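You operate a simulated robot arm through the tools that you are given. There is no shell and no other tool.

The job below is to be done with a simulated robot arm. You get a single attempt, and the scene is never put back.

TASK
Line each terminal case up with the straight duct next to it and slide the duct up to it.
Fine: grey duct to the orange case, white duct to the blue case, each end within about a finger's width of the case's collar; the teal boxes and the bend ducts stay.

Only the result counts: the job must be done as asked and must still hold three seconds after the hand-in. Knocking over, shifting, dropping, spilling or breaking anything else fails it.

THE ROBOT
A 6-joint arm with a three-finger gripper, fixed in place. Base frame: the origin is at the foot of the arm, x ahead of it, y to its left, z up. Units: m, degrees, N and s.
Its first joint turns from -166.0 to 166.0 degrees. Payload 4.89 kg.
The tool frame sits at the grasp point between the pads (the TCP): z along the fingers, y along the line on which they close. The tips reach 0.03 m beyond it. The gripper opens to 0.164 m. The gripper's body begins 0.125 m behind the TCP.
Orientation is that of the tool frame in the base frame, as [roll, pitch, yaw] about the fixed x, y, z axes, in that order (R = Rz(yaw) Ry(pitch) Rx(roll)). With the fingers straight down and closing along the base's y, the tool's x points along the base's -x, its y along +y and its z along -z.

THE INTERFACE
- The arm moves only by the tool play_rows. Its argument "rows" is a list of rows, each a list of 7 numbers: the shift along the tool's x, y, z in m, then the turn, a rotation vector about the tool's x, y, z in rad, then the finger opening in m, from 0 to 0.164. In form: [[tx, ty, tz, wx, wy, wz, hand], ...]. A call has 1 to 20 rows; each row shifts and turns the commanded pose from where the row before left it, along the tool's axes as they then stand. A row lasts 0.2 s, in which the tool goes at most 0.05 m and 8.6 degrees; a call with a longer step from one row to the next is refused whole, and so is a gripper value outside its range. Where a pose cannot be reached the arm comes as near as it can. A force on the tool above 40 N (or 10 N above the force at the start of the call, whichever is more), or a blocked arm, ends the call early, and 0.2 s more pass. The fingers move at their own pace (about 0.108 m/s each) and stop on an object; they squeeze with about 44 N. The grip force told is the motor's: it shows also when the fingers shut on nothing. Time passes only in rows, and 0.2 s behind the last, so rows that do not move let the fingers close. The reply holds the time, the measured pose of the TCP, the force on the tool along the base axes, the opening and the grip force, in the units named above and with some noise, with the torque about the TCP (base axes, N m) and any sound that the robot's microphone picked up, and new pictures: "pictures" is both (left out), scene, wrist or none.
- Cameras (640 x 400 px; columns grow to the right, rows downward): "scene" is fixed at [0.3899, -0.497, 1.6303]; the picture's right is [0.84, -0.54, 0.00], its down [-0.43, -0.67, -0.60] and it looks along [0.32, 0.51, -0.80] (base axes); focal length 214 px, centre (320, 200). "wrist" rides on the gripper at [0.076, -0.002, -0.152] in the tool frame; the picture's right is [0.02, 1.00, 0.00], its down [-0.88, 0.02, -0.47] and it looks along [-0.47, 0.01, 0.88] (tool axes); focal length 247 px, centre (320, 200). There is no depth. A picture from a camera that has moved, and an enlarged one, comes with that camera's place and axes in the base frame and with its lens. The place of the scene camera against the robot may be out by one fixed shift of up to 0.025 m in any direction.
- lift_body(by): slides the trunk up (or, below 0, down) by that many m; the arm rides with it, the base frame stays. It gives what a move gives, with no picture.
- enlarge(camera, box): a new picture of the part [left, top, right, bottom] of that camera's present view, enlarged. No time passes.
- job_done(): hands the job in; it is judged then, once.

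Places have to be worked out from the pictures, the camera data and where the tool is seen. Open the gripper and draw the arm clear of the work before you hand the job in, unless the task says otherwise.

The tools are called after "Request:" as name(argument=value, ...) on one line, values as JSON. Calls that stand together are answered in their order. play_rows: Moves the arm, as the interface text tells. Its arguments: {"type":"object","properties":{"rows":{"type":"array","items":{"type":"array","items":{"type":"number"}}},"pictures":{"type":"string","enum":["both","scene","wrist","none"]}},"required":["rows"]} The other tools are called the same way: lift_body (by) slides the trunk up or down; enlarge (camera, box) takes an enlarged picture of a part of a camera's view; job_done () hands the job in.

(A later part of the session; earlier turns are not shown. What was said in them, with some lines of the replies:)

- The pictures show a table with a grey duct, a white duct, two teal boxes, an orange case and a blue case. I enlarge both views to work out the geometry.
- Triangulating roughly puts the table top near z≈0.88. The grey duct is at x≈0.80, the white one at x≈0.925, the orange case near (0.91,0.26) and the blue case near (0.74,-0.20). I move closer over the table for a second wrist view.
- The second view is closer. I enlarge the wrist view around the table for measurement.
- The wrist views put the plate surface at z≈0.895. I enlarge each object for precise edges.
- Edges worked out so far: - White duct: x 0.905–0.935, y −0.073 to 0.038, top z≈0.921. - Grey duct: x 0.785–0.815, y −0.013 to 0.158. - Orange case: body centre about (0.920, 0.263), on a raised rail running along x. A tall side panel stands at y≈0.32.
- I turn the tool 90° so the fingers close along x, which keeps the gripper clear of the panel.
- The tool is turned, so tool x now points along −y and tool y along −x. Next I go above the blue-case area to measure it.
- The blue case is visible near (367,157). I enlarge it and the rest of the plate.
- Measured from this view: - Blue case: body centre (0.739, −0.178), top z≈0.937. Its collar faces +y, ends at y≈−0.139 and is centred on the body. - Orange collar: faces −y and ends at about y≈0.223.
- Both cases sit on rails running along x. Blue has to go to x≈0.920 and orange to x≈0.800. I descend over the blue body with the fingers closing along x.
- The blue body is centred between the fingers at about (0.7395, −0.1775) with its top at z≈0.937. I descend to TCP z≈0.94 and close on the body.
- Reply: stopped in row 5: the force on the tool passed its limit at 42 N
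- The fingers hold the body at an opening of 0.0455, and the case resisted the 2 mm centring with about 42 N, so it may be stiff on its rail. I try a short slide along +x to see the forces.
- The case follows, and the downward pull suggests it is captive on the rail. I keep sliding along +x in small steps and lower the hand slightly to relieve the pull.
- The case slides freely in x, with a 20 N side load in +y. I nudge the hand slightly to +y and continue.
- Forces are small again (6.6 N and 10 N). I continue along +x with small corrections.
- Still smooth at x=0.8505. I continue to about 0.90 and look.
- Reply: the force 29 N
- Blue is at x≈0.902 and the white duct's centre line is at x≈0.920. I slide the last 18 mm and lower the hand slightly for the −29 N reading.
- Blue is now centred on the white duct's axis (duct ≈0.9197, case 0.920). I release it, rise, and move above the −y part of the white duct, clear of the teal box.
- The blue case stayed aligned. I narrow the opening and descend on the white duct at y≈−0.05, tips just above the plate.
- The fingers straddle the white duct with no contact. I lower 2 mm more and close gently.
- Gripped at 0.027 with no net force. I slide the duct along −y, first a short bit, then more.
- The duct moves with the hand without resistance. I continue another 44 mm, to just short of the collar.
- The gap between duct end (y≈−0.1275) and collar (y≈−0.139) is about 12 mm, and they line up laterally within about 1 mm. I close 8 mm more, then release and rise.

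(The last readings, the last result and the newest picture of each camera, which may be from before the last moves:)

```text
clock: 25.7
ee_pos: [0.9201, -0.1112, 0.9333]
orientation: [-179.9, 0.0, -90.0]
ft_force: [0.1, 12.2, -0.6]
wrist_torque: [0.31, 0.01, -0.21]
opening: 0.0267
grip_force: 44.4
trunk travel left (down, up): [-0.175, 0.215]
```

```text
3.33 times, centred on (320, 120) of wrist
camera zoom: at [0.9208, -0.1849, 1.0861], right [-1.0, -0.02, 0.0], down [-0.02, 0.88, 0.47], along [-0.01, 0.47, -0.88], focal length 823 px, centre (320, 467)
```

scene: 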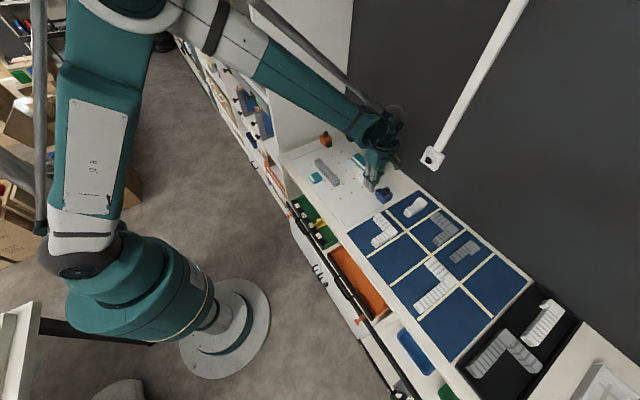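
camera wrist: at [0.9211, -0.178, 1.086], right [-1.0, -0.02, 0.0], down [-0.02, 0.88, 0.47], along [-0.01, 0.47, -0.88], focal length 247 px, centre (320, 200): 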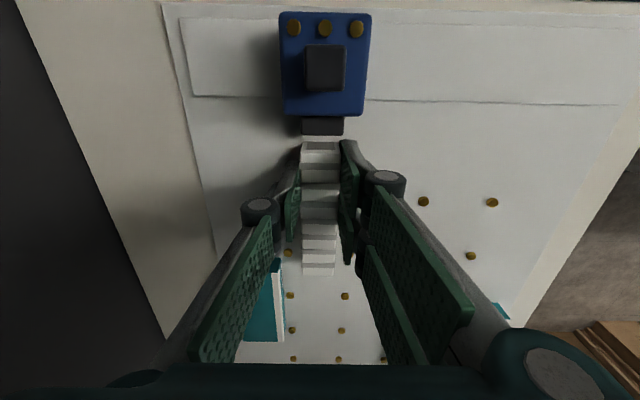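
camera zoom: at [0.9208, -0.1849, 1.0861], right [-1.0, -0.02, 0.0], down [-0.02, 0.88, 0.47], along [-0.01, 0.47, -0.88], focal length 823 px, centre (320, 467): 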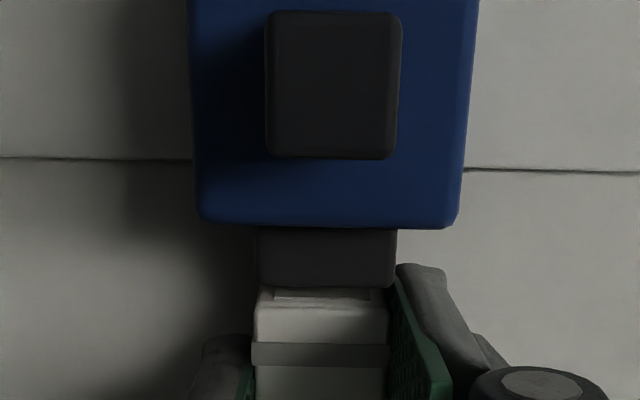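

A 12 N reaction shows the duct is now touching at its end. I relieve it slightly, release, rise, and check.

Request:
play_rows(rows=[[-0.0006, 0, 0, 0, 0, 0, 0.024], [0, 0, 0, 0, 0, 0, 0.04], [0, 0, 0, 0, 0, 0, 0.055], [0, 0, 0, 0, 0, 0, 0.06], [0, 0, -0.015, 0, 0, 0, 0.06], [0, 0, -0.025, 0, 0, 0, 0.06], [0, 0, -0.035, 0, 0, 0, 0.06], [0, 0, 0, 0, 0, 0, 0.06]], pictures="both")

Request:
enlarge(camera="wrist", box=[240, 60, 400, 260])

Request:
enlarge(camera="scene", box=[350, 160, 410, 220])

```text
clock: 27.5
ee_pos: [0.9187, -0.1123, 1.0088]
orientation: [-179.7, -0.1, -90.1]
ft_force: [-0.4, 0.6, 0.3]
wrist_torque: [-0.02, -0.04, 0.0]
opening: 0.0599
grip_force: 0.0
trunk travel left (down, up): [-0.175, 0.215]
camera wrist: at [0.92, -0.1872, 1.1599], right [-1.0, -0.02, 0.0], down [-0.02, 0.88, 0.47], along [-0.01, 0.47, -0.88], focal length 247 px, centre (320, 200)
```

scene: 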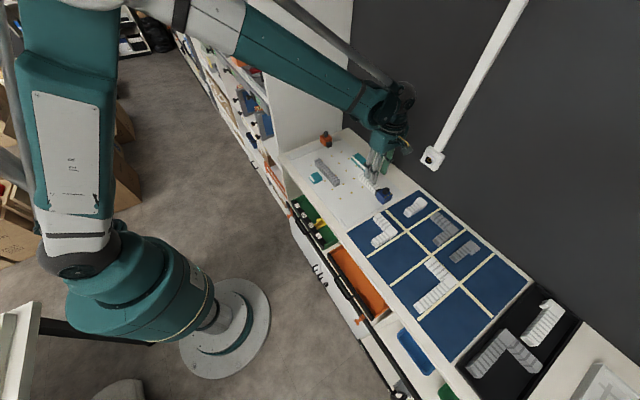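
wrist: 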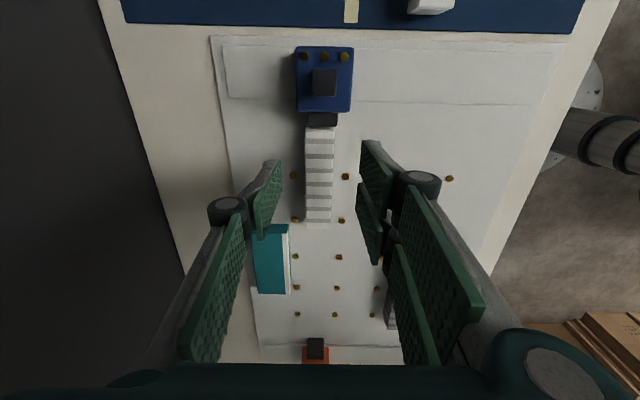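

```text
2.00 times, centred on (320, 160) of wrist
camera zoom: at [0.92, -0.1872, 1.1599], right [-1.0, -0.02, 0.0], down [-0.02, 0.88, 0.47], along [-0.01, 0.47, -0.88], focal length 494 px, centre (320, 280)
```

zoom: 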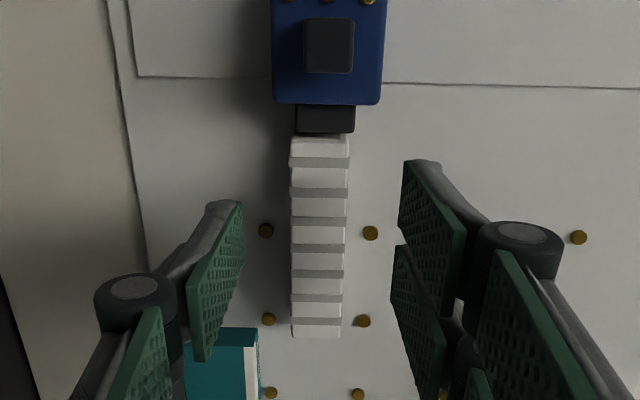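

```text
6.67 times, centred on (380, 190) of scene
camera zoom: at [0.3899, -0.497, 1.6303], right [0.84, -0.54, 0.0], down [-0.43, -0.67, -0.6], along [0.32, 0.51, -0.8], focal length 1430 px, centre (-80, 267)
```

zoom: 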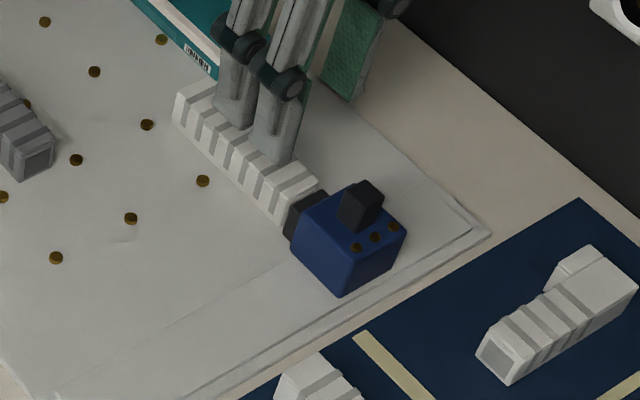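

The white duct touches the blue collar, and the two line up within 1–2 mm. Next is the orange case. Because of the panel at y≈0.32, I travel to y≈0.15 and tilt the hand about x so the wrist leans away from the panel.

Request:
play_rows(rows=[[0, 0, -0.03, 0, 0, 0, 0.1], [-0.0328, 0, -0.0052, 0, 0, 0, 0.1], [-0.0328, 0, -0.0052, 0, 0, 0, 0.1], [-0.0328, 0, -0.0052, 0, 0, 0, 0.1], [-0.0328, 0, 0, 0, 0, 0, 0.1], [-0.0328, 0, 0, 0, 0, 0, 0.1], [-0.0328, 0, 0, 0, 0, 0, 0.1], [-0.0328, 0, 0, 0, 0, 0, 0.1], [-0.0328, 0, 0, 0, 0, 0, 0.1], [0, 0, 0, 0, -0.1163, 0, 0.1], [0, 0, 0, 0, -0.1163, 0, 0.1], [0, 0, 0, 0, -0.1163, 0, 0.1], [0, 0, 0, 0, 0, 0, 0.1]], pictures="both")

Request:
enlarge(camera="scene", box=[270, 60, 430, 200])

Request:
enlarge(camera="wrist", box=[240, 100, 400, 300])

```text
clock: 30.3
ee_pos: [0.9197, 0.1512, 1.0545]
orientation: [-179.8, 19.9, -90.0]
ft_force: [0.1, -0.9, -0.1]
wrist_torque: [0.08, 0.01, 0.0]
opening: 0.1002
grip_force: 0.0
trunk travel left (down, up): [-0.175, 0.215]
camera wrist: at [0.9202, 0.0287, 1.172], right [-1.0, -0.02, -0.01], down [-0.02, 0.67, 0.75], along [-0.01, 0.75, -0.67], focal length 247 px, centre (320, 200)
```

scene: 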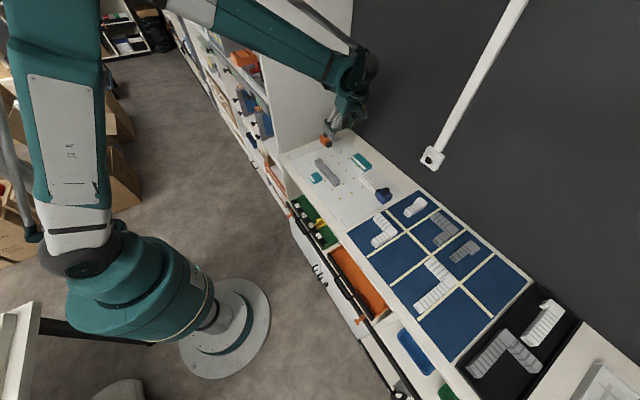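
wrist: 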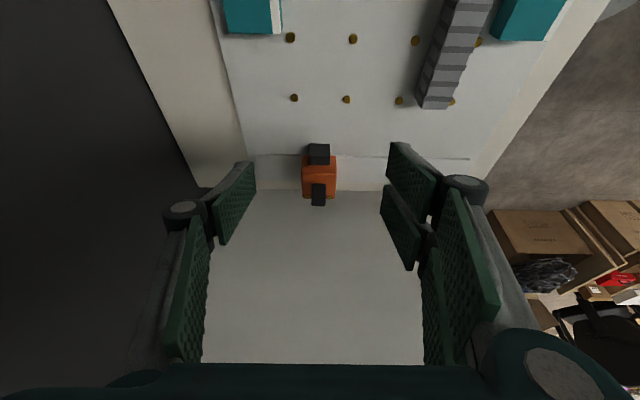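

```text
2.86 times, centred on (350, 130) of scene
camera zoom: at [0.3899, -0.497, 1.6303], right [0.84, -0.54, 0.0], down [-0.43, -0.67, -0.6], along [0.32, 0.51, -0.8], focal length 613 px, centre (234, 400)
```

zoom: 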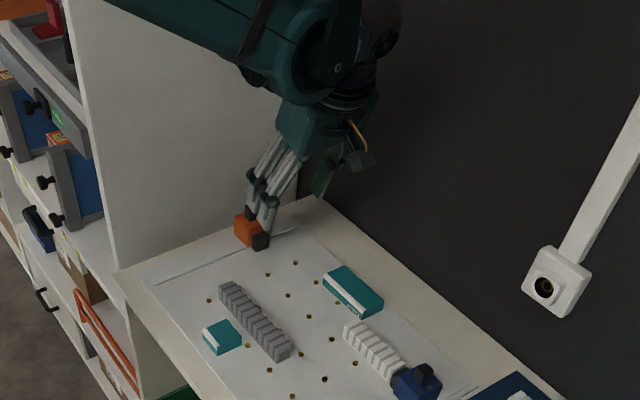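

```text
2.00 times, centred on (320, 200) of wrist
camera zoom: at [0.9202, 0.0287, 1.172], right [-1.0, -0.02, -0.01], down [-0.02, 0.67, 0.75], along [-0.01, 0.75, -0.67], focal length 494 px, centre (320, 200)
```

zoom: 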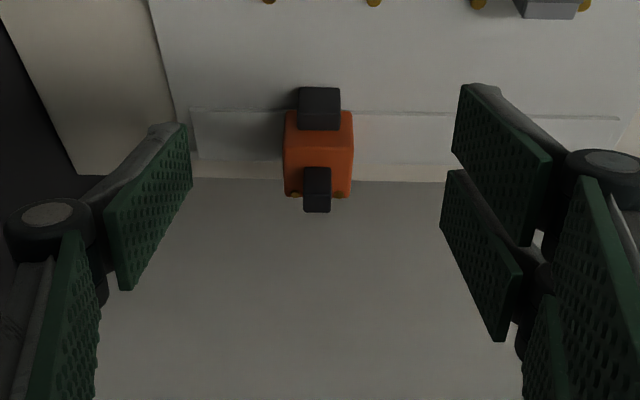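

The tilt works and the panel base is confirmed at y≈0.318. The orange body centre is at about (0.919, 0.263). I move above it and look before descending.

Request:
play_rows(rows=[[-0.0207, 0.0001, 0.022, 0, 0, 0, 0.1], [-0.0207, 0.0001, 0.022, 0, 0, 0, 0.1], [-0.0207, 0.0001, 0.022, 0, 0, 0, 0.1], [-0.0206, 0, 0.022, 0, 0, 0, 0.1], [0, 0, 0, 0, 0, 0, 0.1]], pictures="both")

Request:
enlarge(camera="wrist", box=[240, 60, 400, 260])

Request:
enlarge(camera="scene", box=[290, 60, 380, 170])

```text
clock: 31.5
ee_pos: [0.9193, 0.2616, 1.0009]
orientation: [-179.8, 20.1, -89.9]
ft_force: [0.3, 0.3, -0.4]
wrist_torque: [-0.02, 0.01, 0.06]
opening: 0.0999
grip_force: 0.1
trunk travel left (down, up): [-0.175, 0.215]
camera wrist: at [0.9196, 0.1385, 1.1175], right [-1.0, -0.02, -0.01], down [-0.02, 0.67, 0.75], along [-0.01, 0.75, -0.67], focal length 247 px, centre (320, 200)
```

scene: 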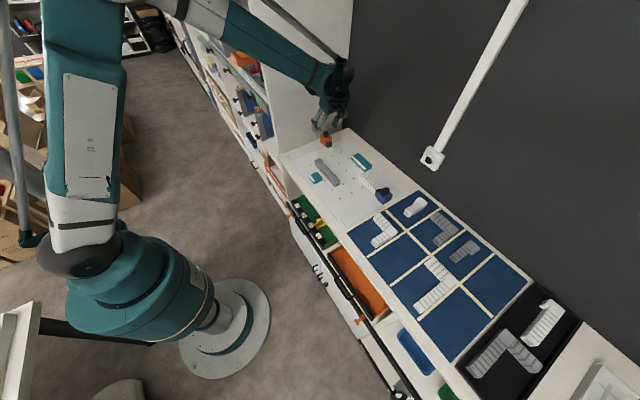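
wrist: 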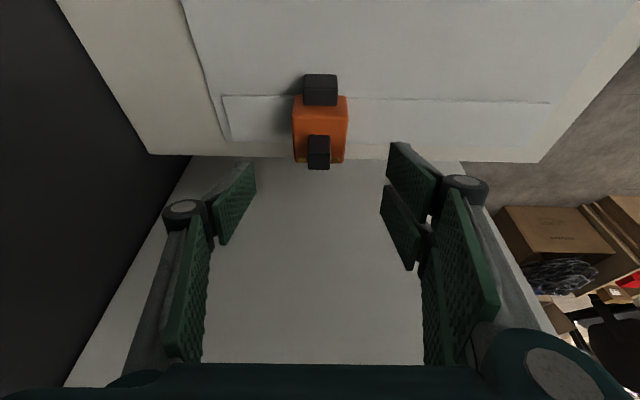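

```text
2.00 times, centred on (320, 160) of wrist
camera zoom: at [0.9196, 0.1385, 1.1175], right [-1.0, -0.02, -0.01], down [-0.02, 0.67, 0.75], along [-0.01, 0.75, -0.67], focal length 494 px, centre (320, 280)
```

zoom: 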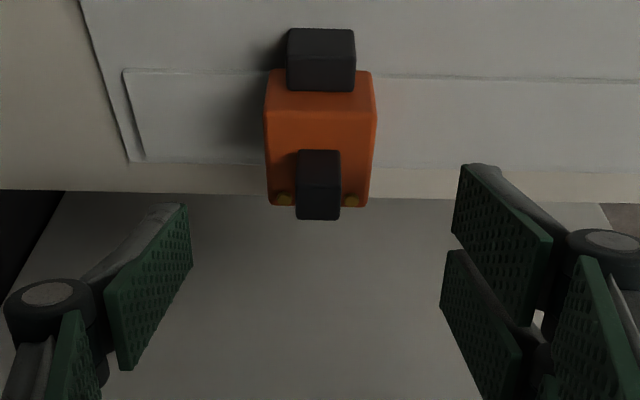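

```text
3.64 times, centred on (335, 115) of scene
camera zoom: at [0.3899, -0.497, 1.6303], right [0.84, -0.54, 0.0], down [-0.43, -0.67, -0.6], along [0.32, 0.51, -0.8], focal length 780 px, centre (266, 509)
```

zoom: 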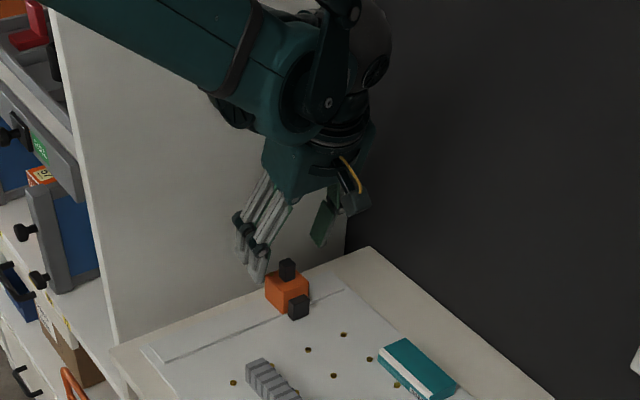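

The body is centred between the fingers. I descend to TCP z≈0.943 with the tips about 10 mm above the rail.

Request:
play_rows(rows=[[0.0057, 0, 0.0134, 0, 0, 0, 0.1], [0.0057, 0, 0.0134, 0, 0, 0, 0.1], [0.0057, 0, 0.0134, 0, 0, 0, 0.1], [0.0055, 0, 0.0133, 0, 0, 0, 0.1], [0, 0, 0, 0, 0, 0, 0.1]], pictures="both")

Request:
enlarge(camera="scene", box=[290, 60, 380, 170])

```text
clock: 32.7
ee_pos: [0.9188, 0.2573, 0.9422]
orientation: [-179.8, 20.0, -89.9]
ft_force: [0.5, -0.3, 0.5]
wrist_torque: [-0.01, -0.01, 0.02]
opening: 0.0998
grip_force: 0.1
trunk travel left (down, up): [-0.175, 0.215]
camera wrist: at [0.9201, 0.1344, 1.0586], right [-1.0, -0.02, -0.01], down [-0.02, 0.67, 0.75], along [-0.01, 0.75, -0.67], focal length 247 px, centre (320, 200)
```

scene: 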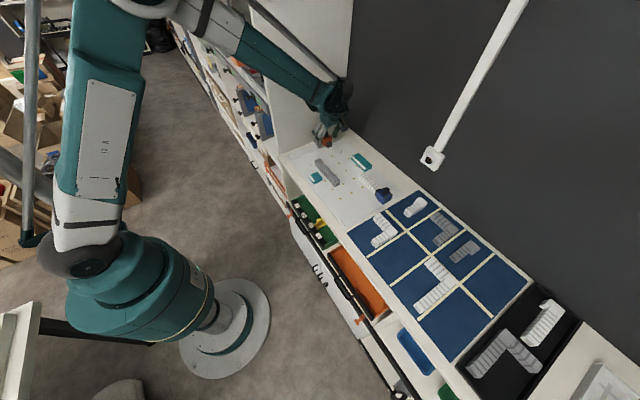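
wrist: 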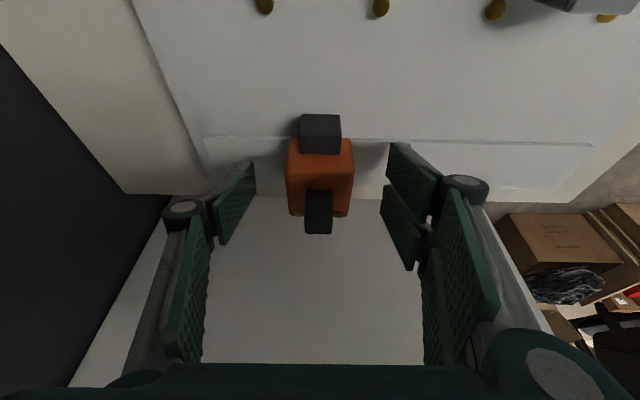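

```text
3.64 times, centred on (335, 115) of scene
camera zoom: at [0.3899, -0.497, 1.6303], right [0.84, -0.54, 0.0], down [-0.43, -0.67, -0.6], along [0.32, 0.51, -0.8], focal length 780 px, centre (266, 509)
```

zoom: 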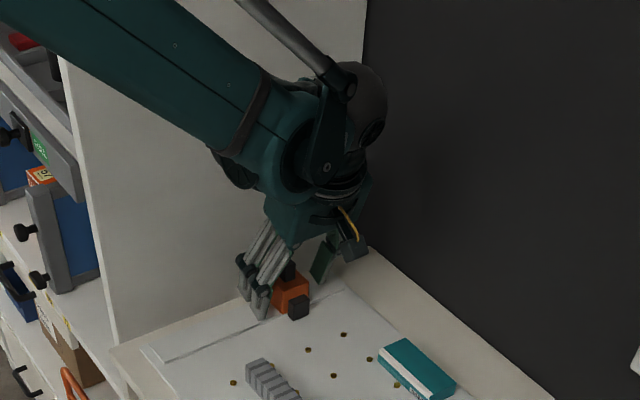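

The fingers straddle the orange body with nothing touching. I close gently.

Request:
play_rows(rows=[[0, 0, 0, 0, 0, 0, 0.07], [0, 0, 0, 0, 0, 0, 0.055], [0, 0, 0, 0, 0, 0, 0.048], [0, 0, 0, 0, 0, 0, 0.042], [0, 0, 0, 0, 0, 0, 0.036], [0, 0, 0, 0, 0, 0, 0.036]], pictures="wrist")

```text
clock: 34.1
ee_pos: [0.9199, 0.2561, 0.9423]
orientation: [-179.8, 20.0, -90.1]
ft_force: [-1.7, -0.8, 0.9]
wrist_torque: [0.05, 0.22, -0.34]
opening: 0.0458
grip_force: 45.1
trunk travel left (down, up): [-0.175, 0.215]
camera wrist: at [0.92, 0.1344, 1.0588], right [-1.0, -0.02, -0.01], down [-0.02, 0.67, 0.75], along [-0.01, 0.75, -0.67], focal length 247 px, centre (320, 200)
```

wrist: 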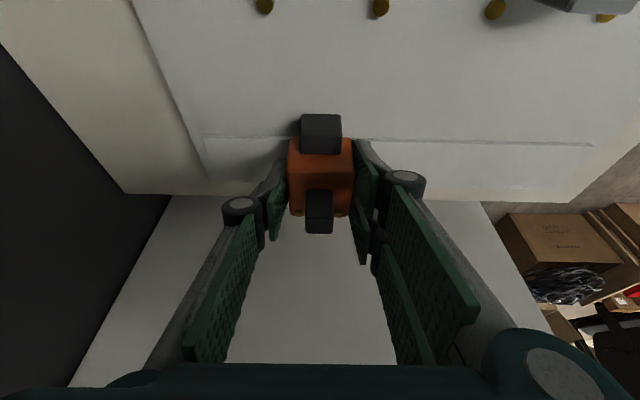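

Gripped at 0.0458 with almost no net force. I slide toward −x (tool +y), a short test first.

Request:
play_rows(rows=[[0, 0.002, 0, 0, 0, 0, 0.036], [0, 0.003, 0, 0, 0, 0, 0.036], [0, 0.005, 0, 0, 0, 0, 0.036], [0, 0.006, 0, 0, 0, 0, 0.036], [0, 0.006, 0, 0, 0, 0, 0.036], [0, 0, 0, 0, 0, 0, 0.036]], pictures="wrist")

```text
clock: 35.5
ee_pos: [0.8972, 0.256, 0.9424]
orientation: [-180.0, 20.1, -90.0]
ft_force: [0.2, -0.8, -4.0]
wrist_torque: [0.52, -0.14, -0.45]
opening: 0.0456
grip_force: 45.4
trunk travel left (down, up): [-0.175, 0.215]
camera wrist: at [0.8979, 0.1344, 1.0589], right [-1.0, -0.02, -0.01], down [-0.02, 0.67, 0.75], along [-0.01, 0.75, -0.67], focal length 247 px, centre (320, 200)
```

wrist: 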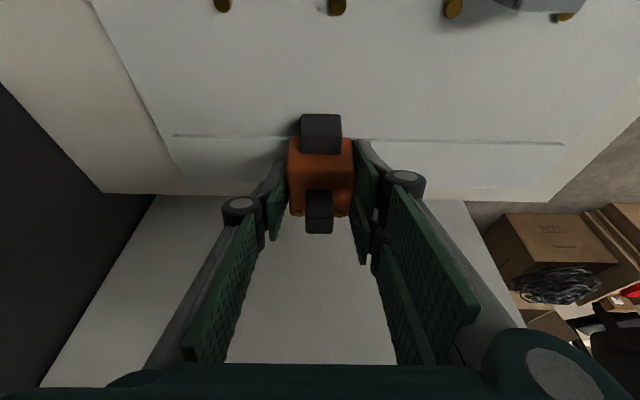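

The orange case slides smoothly with low force. I continue another 60 mm.

Request:
play_rows(rows=[[0, 0.007, 0, 0, 0, 0, 0.036], [0, 0.009, 0, 0, 0, 0, 0.036], [0, 0.01, 0, 0, 0, 0, 0.036], [0, 0.01, 0, 0, 0, 0, 0.036], [0, 0.01, 0, 0, 0, 0, 0.036], [0, 0.009, 0, 0, 0, 0, 0.036], [0, 0.005, 0, 0, 0, 0, 0.036], [0, 0, 0, 0, 0, 0, 0.036]], pictures="wrist")

```text
clock: 37.3
ee_pos: [0.8372, 0.2565, 0.9429]
orientation: [-179.9, 20.0, -89.9]
ft_force: [-0.9, 1.7, 0.0]
wrist_torque: [1.01, -0.23, -0.29]
opening: 0.0456
grip_force: 44.8
trunk travel left (down, up): [-0.175, 0.215]
camera wrist: at [0.8377, 0.1344, 1.0588], right [-1.0, -0.02, -0.01], down [-0.02, 0.67, 0.75], along [-0.01, 0.75, -0.67], focal length 247 px, centre (320, 200)
```

wrist: 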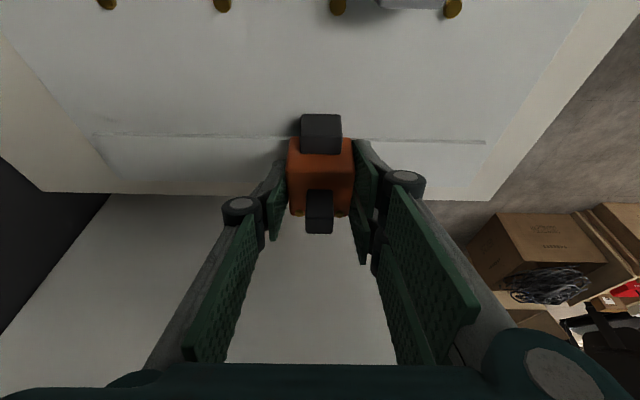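

At x=0.837, still smooth. I slide the last 37 mm to x≈0.800 and check against the grey duct in view.

Request:
play_rows(rows=[[0, 0.007, 0, 0, 0, 0, 0.036], [0, 0.009, 0, 0, 0, 0, 0.036], [0, 0.009, 0, 0, 0, 0, 0.036], [0, 0.008, 0, 0, 0, 0, 0.036], [0, 0.004, 0, 0, 0, 0, 0.036], [0, 0, 0, 0, 0, 0, 0.036]], pictures="wrist")

Request:
enlarge(camera="scene", box=[280, 110, 370, 200])

Request:
enlarge(camera="wrist", box=[240, 0, 400, 200])

```text
clock: 38.7
ee_pos: [0.7993, 0.257, 0.9429]
orientation: [-179.8, 20.1, -89.9]
ft_force: [-0.3, 18.5, 10.9]
wrist_torque: [0.77, 0.35, -0.41]
opening: 0.0459
grip_force: 45.5
trunk travel left (down, up): [-0.175, 0.215]
camera wrist: at [0.8008, 0.1343, 1.0587], right [-1.0, -0.02, -0.01], down [-0.02, 0.67, 0.75], along [-0.01, 0.75, -0.67], focal length 247 px, centre (320, 200)
```

wrist: 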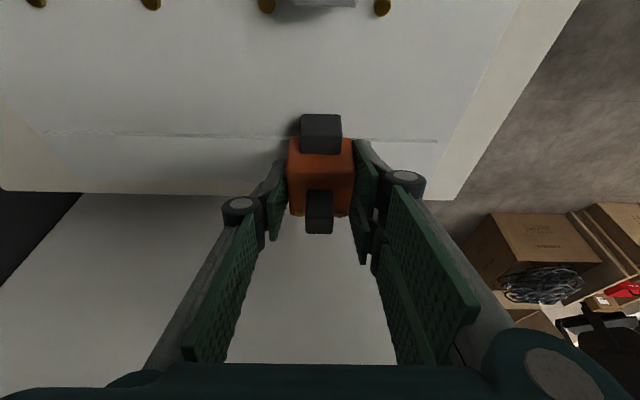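

```text
4.44 times, centred on (325, 155) of scene
camera zoom: at [0.3899, -0.497, 1.6303], right [0.84, -0.54, 0.0], down [-0.43, -0.67, -0.6], along [0.32, 0.51, -0.8], focal length 953 px, centre (298, 400)
```

zoom: 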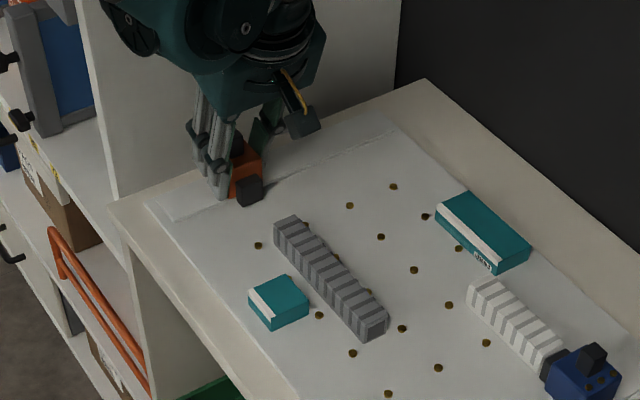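

```text
2.00 times, centred on (320, 100) of wrist
camera zoom: at [0.8008, 0.1343, 1.0587], right [-1.0, -0.02, -0.01], down [-0.02, 0.67, 0.75], along [-0.01, 0.75, -0.67], focal length 494 px, centre (320, 400)
```

zoom: 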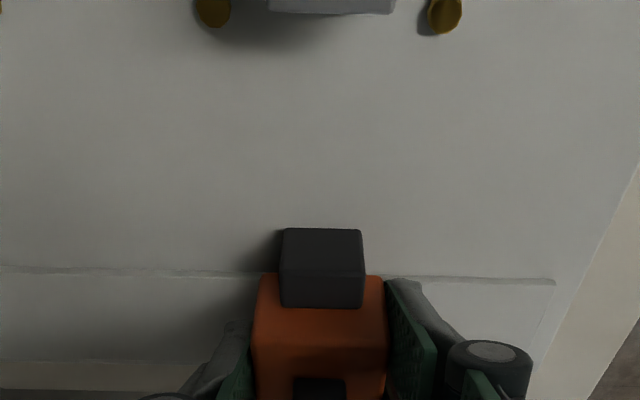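

The orange collar (x≈0.800) lines up with the grey duct (x≈0.799). I relieve the side load a little, release, back off along the tool axis, and straighten the hand.

Request:
play_rows(rows=[[-0.0004, 0, -0.0002, 0, 0, 0, 0.036], [0, 0, 0, 0, 0, 0, 0.05], [0, 0, 0, 0, 0, 0, 0.07], [0, 0, 0, 0, 0, 0, 0.09], [0, 0, 0, 0, 0, 0, 0.09], [0, 0, -0.02, 0, 0, 0, 0.09], [0, 0, -0.03, 0, 0, 0, 0.09], [0, 0, -0.04, 0, 0, 0, 0.09], [0, 0, -0.03, 0, 0, 0, 0.09], [0.03, 0, -0.01, 0, 0, 0, 0.09], [0.03, 0, -0.01, 0, 0.1163, 0, 0.08], [0.02, 0, 0, 0, 0.1163, 0, 0.08], [0, 0, 0, 0, 0.1163, 0, 0.07], [0, 0, 0, 0, 0, 0, 0.07]], pictures="both")

Request:
enlarge(camera="wrist", box=[220, 100, 420, 350])

Request:
enlarge(camera="scene", box=[280, 110, 370, 200])

```text
clock: 41.7
ee_pos: [0.8005, 0.1323, 1.0495]
orientation: [-179.8, -0.1, -90.0]
ft_force: [-0.1, -0.6, 0.0]
wrist_torque: [0.02, -0.02, 0.04]
opening: 0.0701
grip_force: 0.1
trunk travel left (down, up): [-0.175, 0.215]
camera wrist: at [0.8022, 0.0584, 1.2006], right [-1.0, -0.02, 0.0], down [-0.02, 0.88, 0.47], along [-0.01, 0.47, -0.88], focal length 247 px, centre (320, 200)
```

scene: 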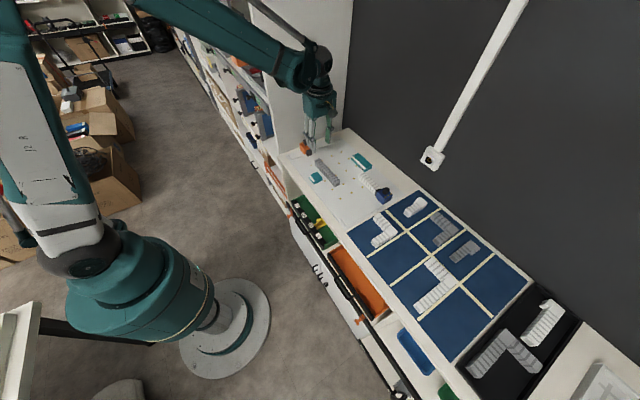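
wrist: 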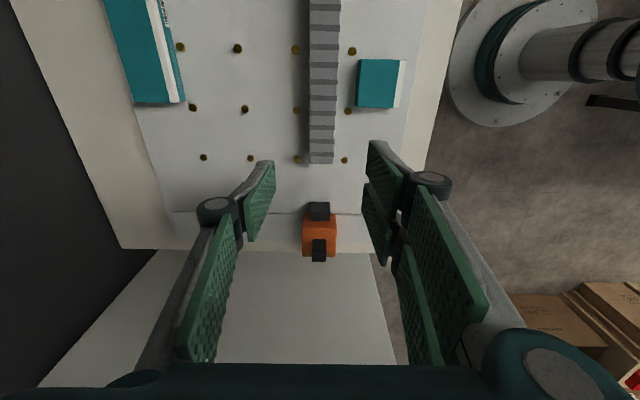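

```text
1.60 times, centred on (320, 225) of wrist
camera zoom: at [0.8022, 0.0584, 1.2006], right [-1.0, -0.02, 0.0], down [-0.02, 0.88, 0.47], along [-0.01, 0.47, -0.88], focal length 395 px, centre (320, 160)
```

zoom: 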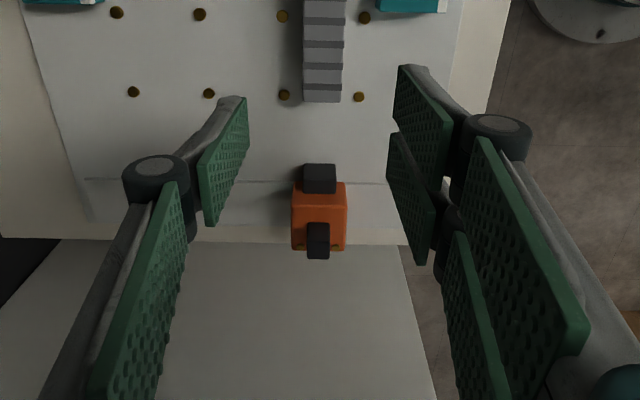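

```text
4.44 times, centred on (325, 155) of scene
camera zoom: at [0.3899, -0.497, 1.6303], right [0.84, -0.54, 0.0], down [-0.43, -0.67, -0.6], along [0.32, 0.51, -0.8], focal length 953 px, centre (298, 400)
```

zoom: 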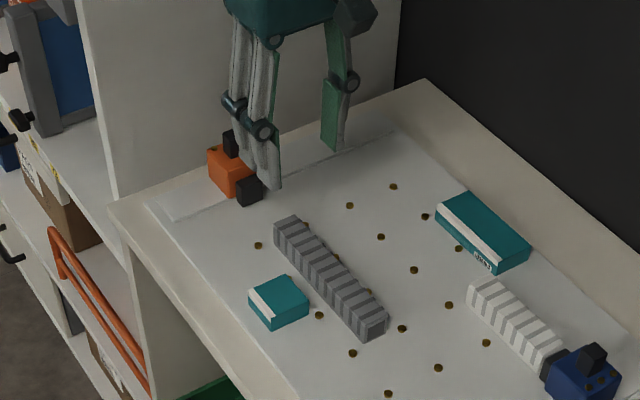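

The orange case stayed at x≈0.7995 and the grey duct is at x≈0.799. Its end at y≈0.159 is about 65 mm from the collar at y≈0.2245. I descend on the grey duct at y≈0.1325, between the studs.

Request:
play_rows(rows=[[0, 0.0012, 0.03, 0, 0, 0, 0.054], [0, 0, 0.03, 0, 0, 0, 0.054], [0, 0, 0.025, 0, 0, 0, 0.054], [0, 0, 0.015, 0, 0, 0, 0.054], [0, 0, 0.01, 0, 0, 0, 0.054], [0, 0, 0.005, 0, 0, 0, 0.054], [0, 0, 0, 0, 0, 0, 0.054]], pictures="wrist")

Request:
enlarge(camera="scene", box=[290, 120, 370, 200])

```text
clock: 43.3
ee_pos: [0.7998, 0.1336, 0.9334]
orientation: [-179.9, 0.0, -89.9]
ft_force: [-0.8, -0.7, -0.5]
wrist_torque: [-0.04, -0.03, 0.02]
opening: 0.0539
grip_force: 0.1
trunk travel left (down, up): [-0.175, 0.215]
camera wrist: at [0.8005, 0.0585, 1.0856], right [-1.0, -0.02, 0.0], down [-0.02, 0.88, 0.47], along [-0.01, 0.47, -0.88], focal length 247 px, centre (320, 200)
```

wrist: 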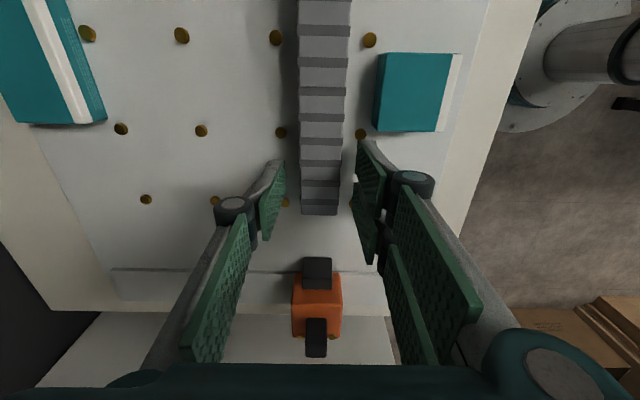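

```text
5.00 times, centred on (330, 160) of scene
camera zoom: at [0.3899, -0.497, 1.6303], right [0.84, -0.54, 0.0], down [-0.43, -0.67, -0.6], along [0.32, 0.51, -0.8], focal length 1072 px, centre (270, 400)
```

zoom: 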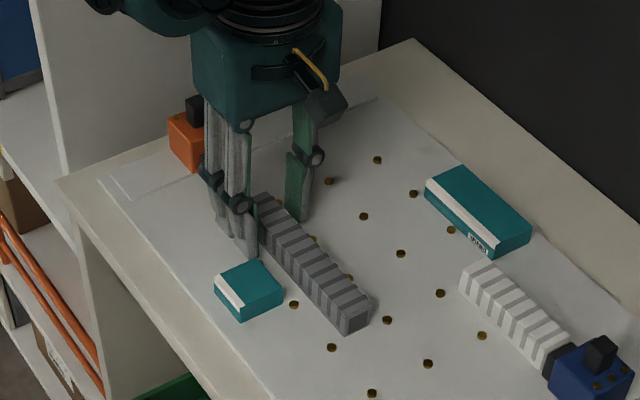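

The fingers straddle the grey duct, clear of the small teal box. I close gently and do a short test slide along +y.

Request:
play_rows(rows=[[0, 0, 0, 0, 0, 0, 0.042], [0, 0, 0, 0, 0, 0, 0.034], [0, 0, 0, 0, 0, 0, 0.028], [0, 0, 0, 0, 0, 0, 0.023], [0, 0, 0, 0, 0, 0, 0.023], [-0.002, 0, 0, 0, 0, 0, 0.023], [-0.004, 0, 0, 0, 0, 0, 0.023], [-0.004, 0, 0, 0, 0, 0, 0.023], [0, 0, 0, 0, 0, 0, 0.023]], pictures="wrist")

```text
clock: 45.3
ee_pos: [0.7996, 0.1434, 0.9338]
orientation: [-180.0, 0.0, -90.0]
ft_force: [0.9, -5.3, 16.2]
wrist_torque: [-0.63, 0.01, 0.03]
opening: 0.0271
grip_force: 43.9
trunk travel left (down, up): [-0.175, 0.215]
camera wrist: at [0.8004, 0.0681, 1.0855], right [-1.0, -0.02, 0.0], down [-0.02, 0.88, 0.47], along [-0.01, 0.47, -0.88], focal length 247 px, centre (320, 200)
```

wrist: 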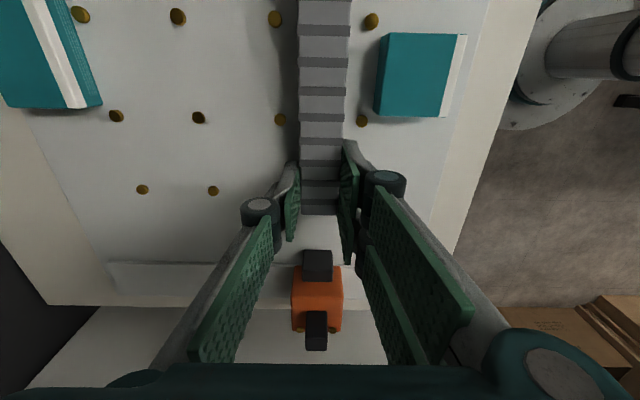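

The duct follows. There is a 16 N upward push, so I raise the hand slightly and continue 40 mm.

Request:
play_rows(rows=[[-0.004, 0, -0.0006, 0, 0, 0, 0.023], [-0.008, 0, 0, 0, 0, 0, 0.023], [-0.008, 0, 0, 0, 0, 0, 0.023], [-0.008, 0, 0, 0, 0, 0, 0.023], [-0.007, 0, 0, 0, 0, 0, 0.023], [-0.005, 0, 0, 0, 0, 0, 0.023], [0, 0, 0, 0, 0, 0, 0.023]], pictures="both")

Request:
enlarge(camera="wrist", box=[270, 160, 370, 280])

Request:
enlarge(camera="scene", box=[290, 120, 370, 200])

```text
clock: 46.9
ee_pos: [0.7995, 0.1824, 0.9337]
orientation: [-179.9, 0.0, -90.0]
ft_force: [-0.4, 0.3, 1.0]
wrist_torque: [0.02, 0.0, 0.02]
opening: 0.0267
grip_force: 43.9
trunk travel left (down, up): [-0.175, 0.215]
camera wrist: at [0.8005, 0.1076, 1.0864], right [-1.0, -0.02, 0.0], down [-0.02, 0.88, 0.47], along [-0.01, 0.47, -0.88], focal length 247 px, centre (320, 200)
```

scene: 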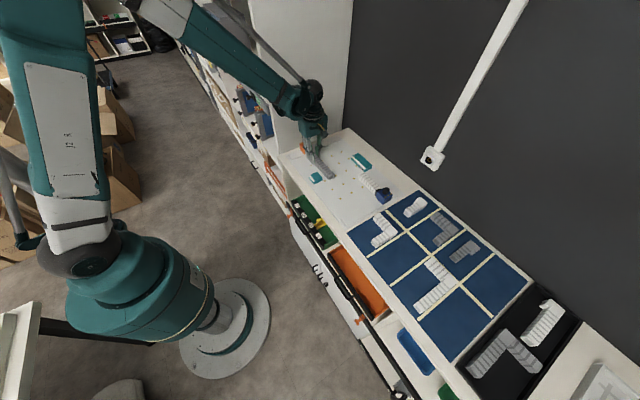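
wrist: 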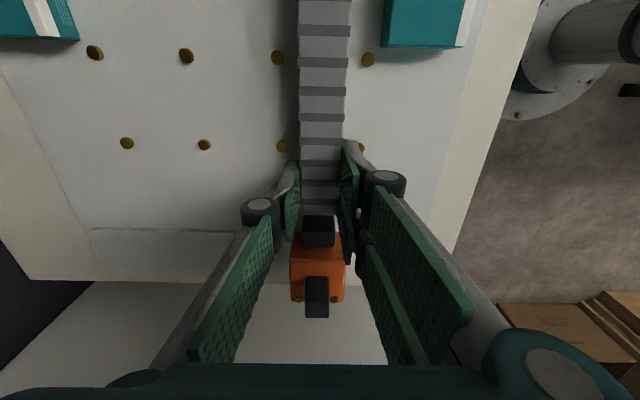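

```text
3.33 times, centred on (320, 220) of wrist
camera zoom: at [0.8005, 0.1076, 1.0864], right [-1.0, -0.02, 0.0], down [-0.02, 0.88, 0.47], along [-0.01, 0.47, -0.88], focal length 823 px, centre (320, 133)
```

zoom: 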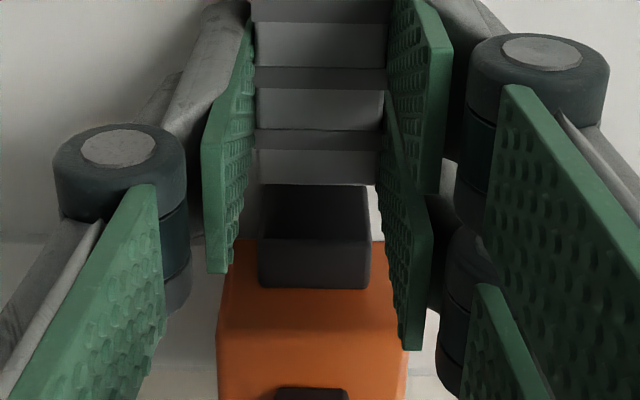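

```text
5.00 times, centred on (330, 160) of scene
camera zoom: at [0.3899, -0.497, 1.6303], right [0.84, -0.54, 0.0], down [-0.43, -0.67, -0.6], along [0.32, 0.51, -0.8], focal length 1072 px, centre (270, 400)
```

zoom: 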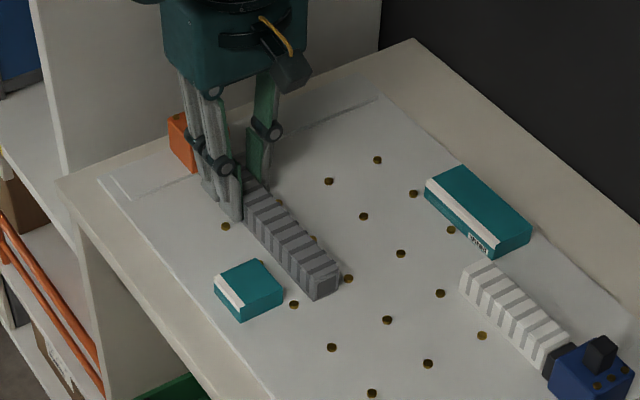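

The duct end is at y≈0.2095 and the collar at y≈0.2245, a gap of about 15 mm. I advance 12 mm in small steps, watching the force.

Request:
play_rows(rows=[[-0.003, 0, 0, 0, 0, 0, 0.023], [-0.003, 0, 0, 0, 0, 0, 0.023], [-0.003, 0, 0, 0, 0, 0, 0.023], [-0.002, 0, 0, 0, 0, 0, 0.023], [-0.001, 0, 0, 0, 0, 0, 0.023], [0, 0, 0, 0, 0, 0, 0.023]], pictures="none")

Request:
enlarge(camera="wrist", box=[270, 160, 370, 280])

```text
clock: 48.5
ee_pos: [0.8014, 0.1914, 0.9345]
orientation: [-179.8, -0.1, -90.1]
ft_force: [0.9, -8.8, 1.4]
wrist_torque: [0.01, 0.06, 0.13]
opening: 0.0271
grip_force: 44.6
trunk travel left (down, up): [-0.175, 0.215]
stopped in row 6: the force on the tool passed its limit at 41 N (the readings are from after the stop); the commanded pose is now the measured one
```

```text
3.33 times, centred on (320, 220) of wrist
camera zoom: at [0.8006, 0.1175, 1.0861], right [-1.0, -0.02, 0.0], down [-0.02, 0.88, 0.47], along [-0.01, 0.47, -0.88], focal length 823 px, centre (320, 133)
```

zoom: 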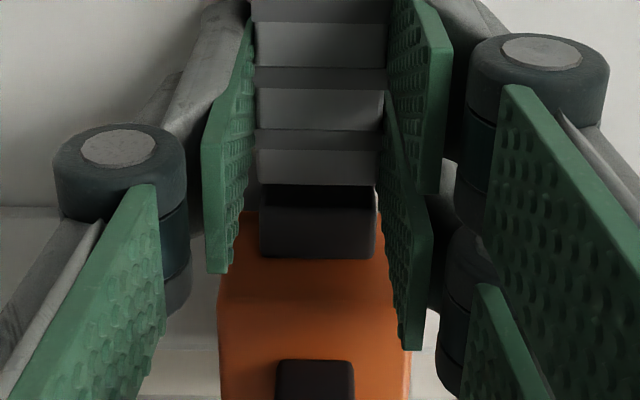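

Contact was felt, so the duct has reached its stop or the collar. I release, rise, move back and inspect.

Request:
play_rows(rows=[[0.0004, 0, 0, 0, 0, 0, 0.023], [0, 0, 0, 0, 0, 0, 0.035], [0, 0, 0, 0, 0, 0, 0.05], [0, 0, 0, 0, 0, 0, 0.054], [0, 0, -0.015, 0, 0, 0, 0.054], [0, 0, -0.03, 0, 0, 0, 0.054], [0, 0, -0.04, 0, 0, 0, 0.08], [0.03, 0, -0.03, 0, 0, 0, 0.1], [0.04, 0, 0, 0, 0, 0, 0.1], [0, 0, 0, 0, 0, 0, 0.1]], pictures="both")

Request:
enlarge(camera="wrist", box=[260, 80, 380, 280])

Request:
enlarge(camera="scene", box=[290, 130, 345, 190])

Request:
enlarge(camera="wrist", box=[280, 150, 360, 250])

```text
clock: 50.7
ee_pos: [0.7989, 0.1244, 1.0496]
orientation: [-179.9, -0.2, -90.1]
ft_force: [0.4, 0.3, 0.0]
wrist_torque: [0.0, -0.06, 0.0]
opening: 0.1001
grip_force: 0.0
trunk travel left (down, up): [-0.175, 0.215]
camera wrist: at [0.799, 0.0505, 1.2016], right [-1.0, -0.02, 0.0], down [-0.02, 0.88, 0.47], along [-0.01, 0.47, -0.88], focal length 247 px, centre (320, 200)
```

scene: 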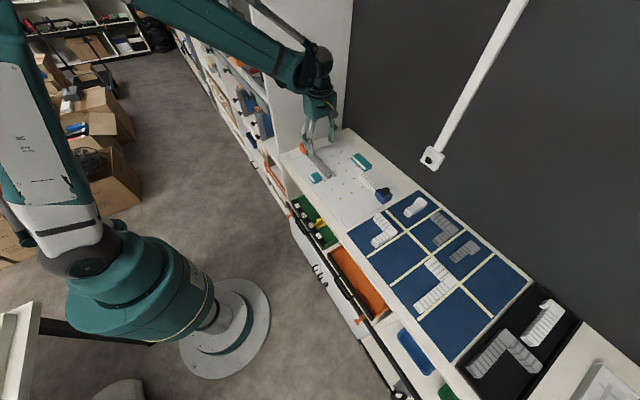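
wrist: 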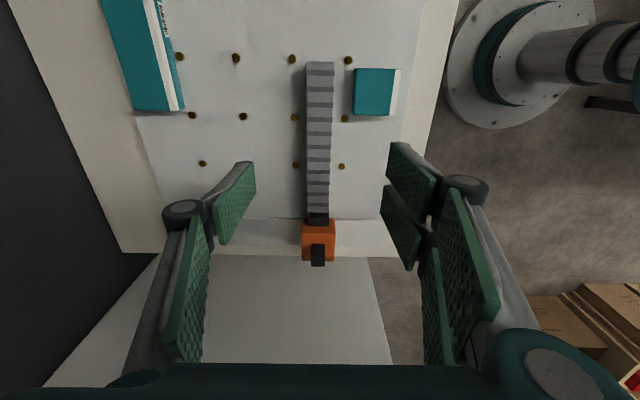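

```text
2.00 times, centred on (320, 180) of wrist
camera zoom: at [0.799, 0.0505, 1.2016], right [-1.0, -0.02, 0.0], down [-0.02, 0.88, 0.47], along [-0.01, 0.47, -0.88], focal length 494 px, centre (320, 240)
```

zoom: 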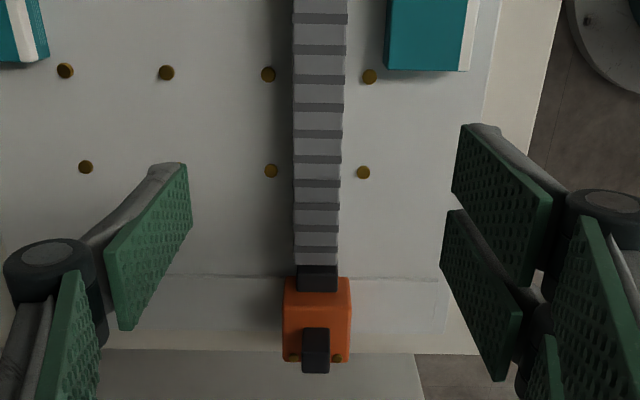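

```text
6.67 times, centred on (318, 160) of scene
camera zoom: at [0.3899, -0.497, 1.6303], right [0.84, -0.54, 0.0], down [-0.43, -0.67, -0.6], along [0.32, 0.51, -0.8], focal length 1430 px, centre (337, 467)
```

zoom: 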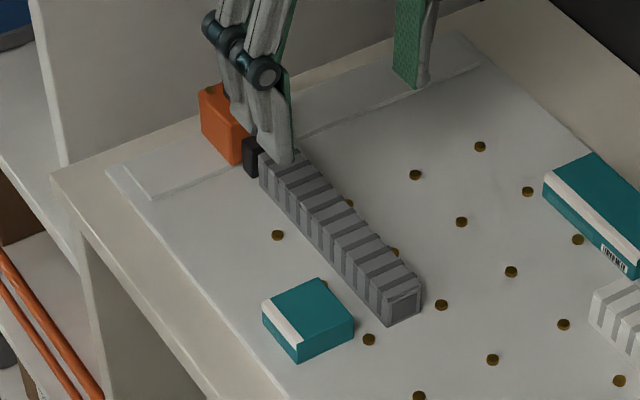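

```text
4.00 times, centred on (320, 200) of wrist
camera zoom: at [0.799, 0.0505, 1.2016], right [-1.0, -0.02, 0.0], down [-0.02, 0.88, 0.47], along [-0.01, 0.47, -0.88], focal length 988 px, centre (320, 200)
```

zoom: 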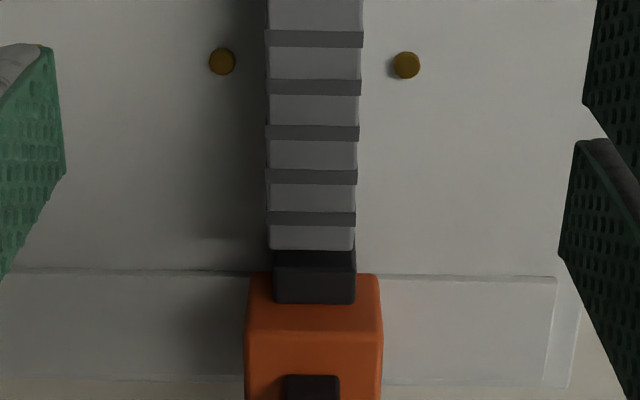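

The grey duct meets the orange collar with a gap of at most 5 mm and is aligned within about 1 mm. I retreat up and back and check everything one last time.

Request:
play_rows(rows=[[0, 0, -0.03, 0, 0, 0, 0.1], [0.0125, 0.025, -0.025, 0, 0, 0, 0.1], [0.0125, 0.025, -0.025, 0, 0, 0, 0.12], [0.0125, 0.025, -0.025, 0, 0, 0, 0.14], [0.0125, 0.025, -0.025, 0, 0, 0, 0.164], [0.02, 0.035, -0.015, 0, 0, 0, 0.164], [0.02, 0.035, -0.015, 0, 0, 0, 0.164], [0.02, 0.035, -0.015, 0, 0, 0, 0.164], [0.02, 0.035, 0, 0, 0, 0, 0.164], [0, 0.035, 0, 0, 0, 0, 0.164], [0, 0.035, 0, 0, 0, 0, 0.164], [0, 0, 0, 0, 0, 0, 0.164], [0, 0, 0, 0, 0, 0, 0.164], [0, 0, 0, 0, 0, 0, 0.164]], pictures="both")

Request:
enlarge(camera="scene", box=[280, 120, 410, 220])

Request:
enlarge(camera="scene", box=[295, 135, 330, 170])

Request:
enlarge(camera="scene", box=[355, 165, 400, 210])

```text
clock: 53.7
ee_pos: [0.4881, -0.0048, 1.2238]
orientation: [-179.8, -0.2, -90.1]
ft_force: [-0.3, -0.4, -0.4]
wrist_torque: [-0.05, 0.0, -0.01]
opening: 0.164
grip_force: 0.1
trunk travel left (down, up): [-0.175, 0.215]
camera wrist: at [0.4889, -0.0794, 1.3758], right [-1.0, -0.02, 0.0], down [-0.02, 0.88, 0.47], along [-0.01, 0.47, -0.88], focal length 247 px, centre (320, 200)
```

scene: 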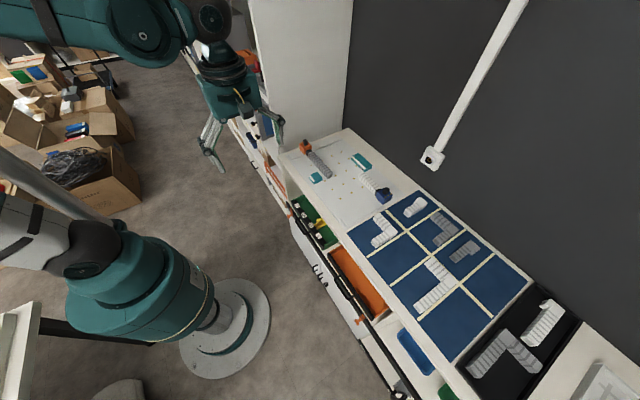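
wrist: 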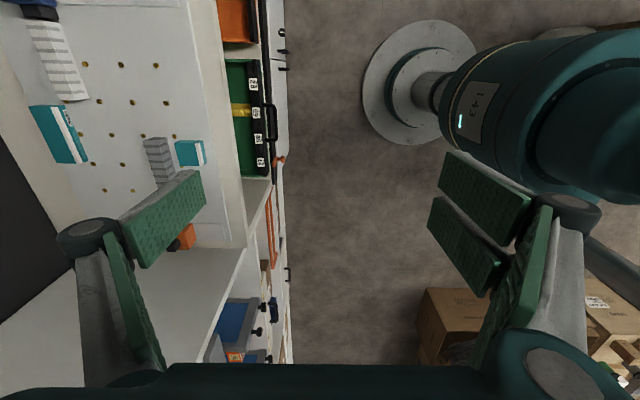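

```text
4.00 times, centred on (345, 170) of scene
camera zoom: at [0.3899, -0.497, 1.6303], right [0.84, -0.54, 0.0], down [-0.43, -0.67, -0.6], along [0.32, 0.51, -0.8], focal length 858 px, centre (220, 320)
```

zoom: 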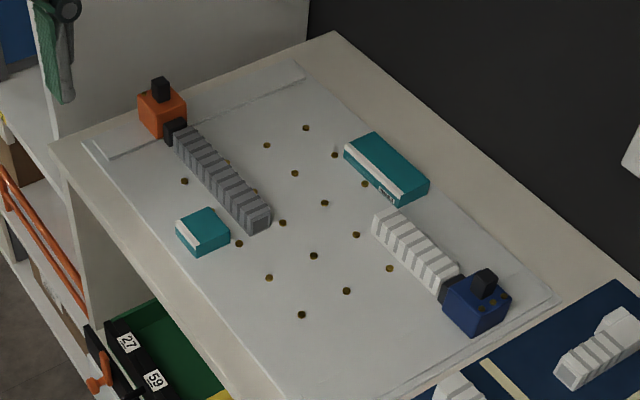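

```text
11.43 times, centred on (312, 152) of scene
camera zoom: at [0.3899, -0.497, 1.6303], right [0.84, -0.54, 0.0], down [-0.43, -0.67, -0.6], along [0.32, 0.51, -0.8], focal length 2451 px, centre (406, 743)
```

zoom: 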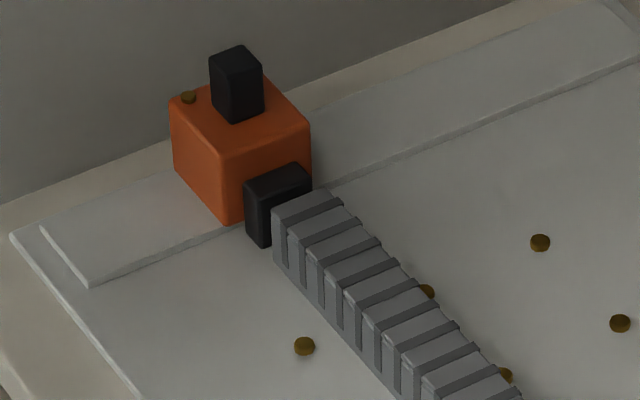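

```text
8.89 times, centred on (378, 188) of scene
camera zoom: at [0.3899, -0.497, 1.6303], right [0.84, -0.54, 0.0], down [-0.43, -0.67, -0.6], along [0.32, 0.51, -0.8], focal length 1906 px, centre (-191, 311)
```

zoom: 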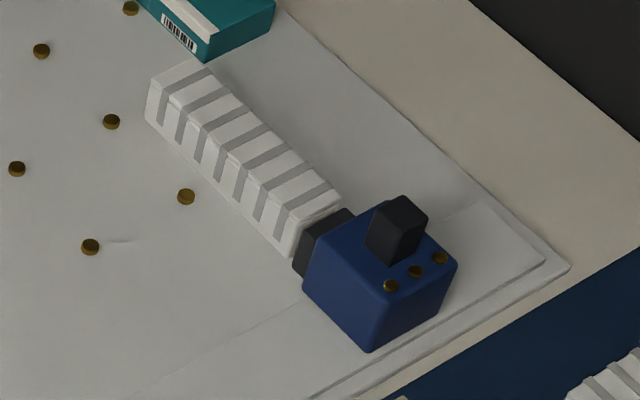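

Both ducts now butt up to their cases' collars in line, the teal boxes and bend ducts are where they were, and the arm is clear with the gripper open. I hand the job in.

Request:
job_done()

```text
The job is handed in.
```

The job is handed in: the grey duct is up against the orange case and the white duct is up against the blue case. The hand-in reply gave no verdict, so the fit below is what I measured from the pictures.

| Pair | Case moved to | Duct end to collar | Sideways alignment |
|---|---|---|---|
| White duct, blue case | x ≈ 0.92 m | touching or nearly | within about 2 mm |
| Grey duct, orange case | x ≈ 0.80 m | at most about 5 mm | within about 1 mm |

- **How they moved:** both cases seemed held on their rails, so I slid them along the rails, then slid each duct along its own line to the collar.
- **Force on contact:** the grey duct's last push met about 41 N, which stopped that move. The orange case still looked in line afterwards.
- **Everything else:** the teal boxes and bend ducts look undisturbed in the final pictures. The gripper is open and the arm is clear of the table.
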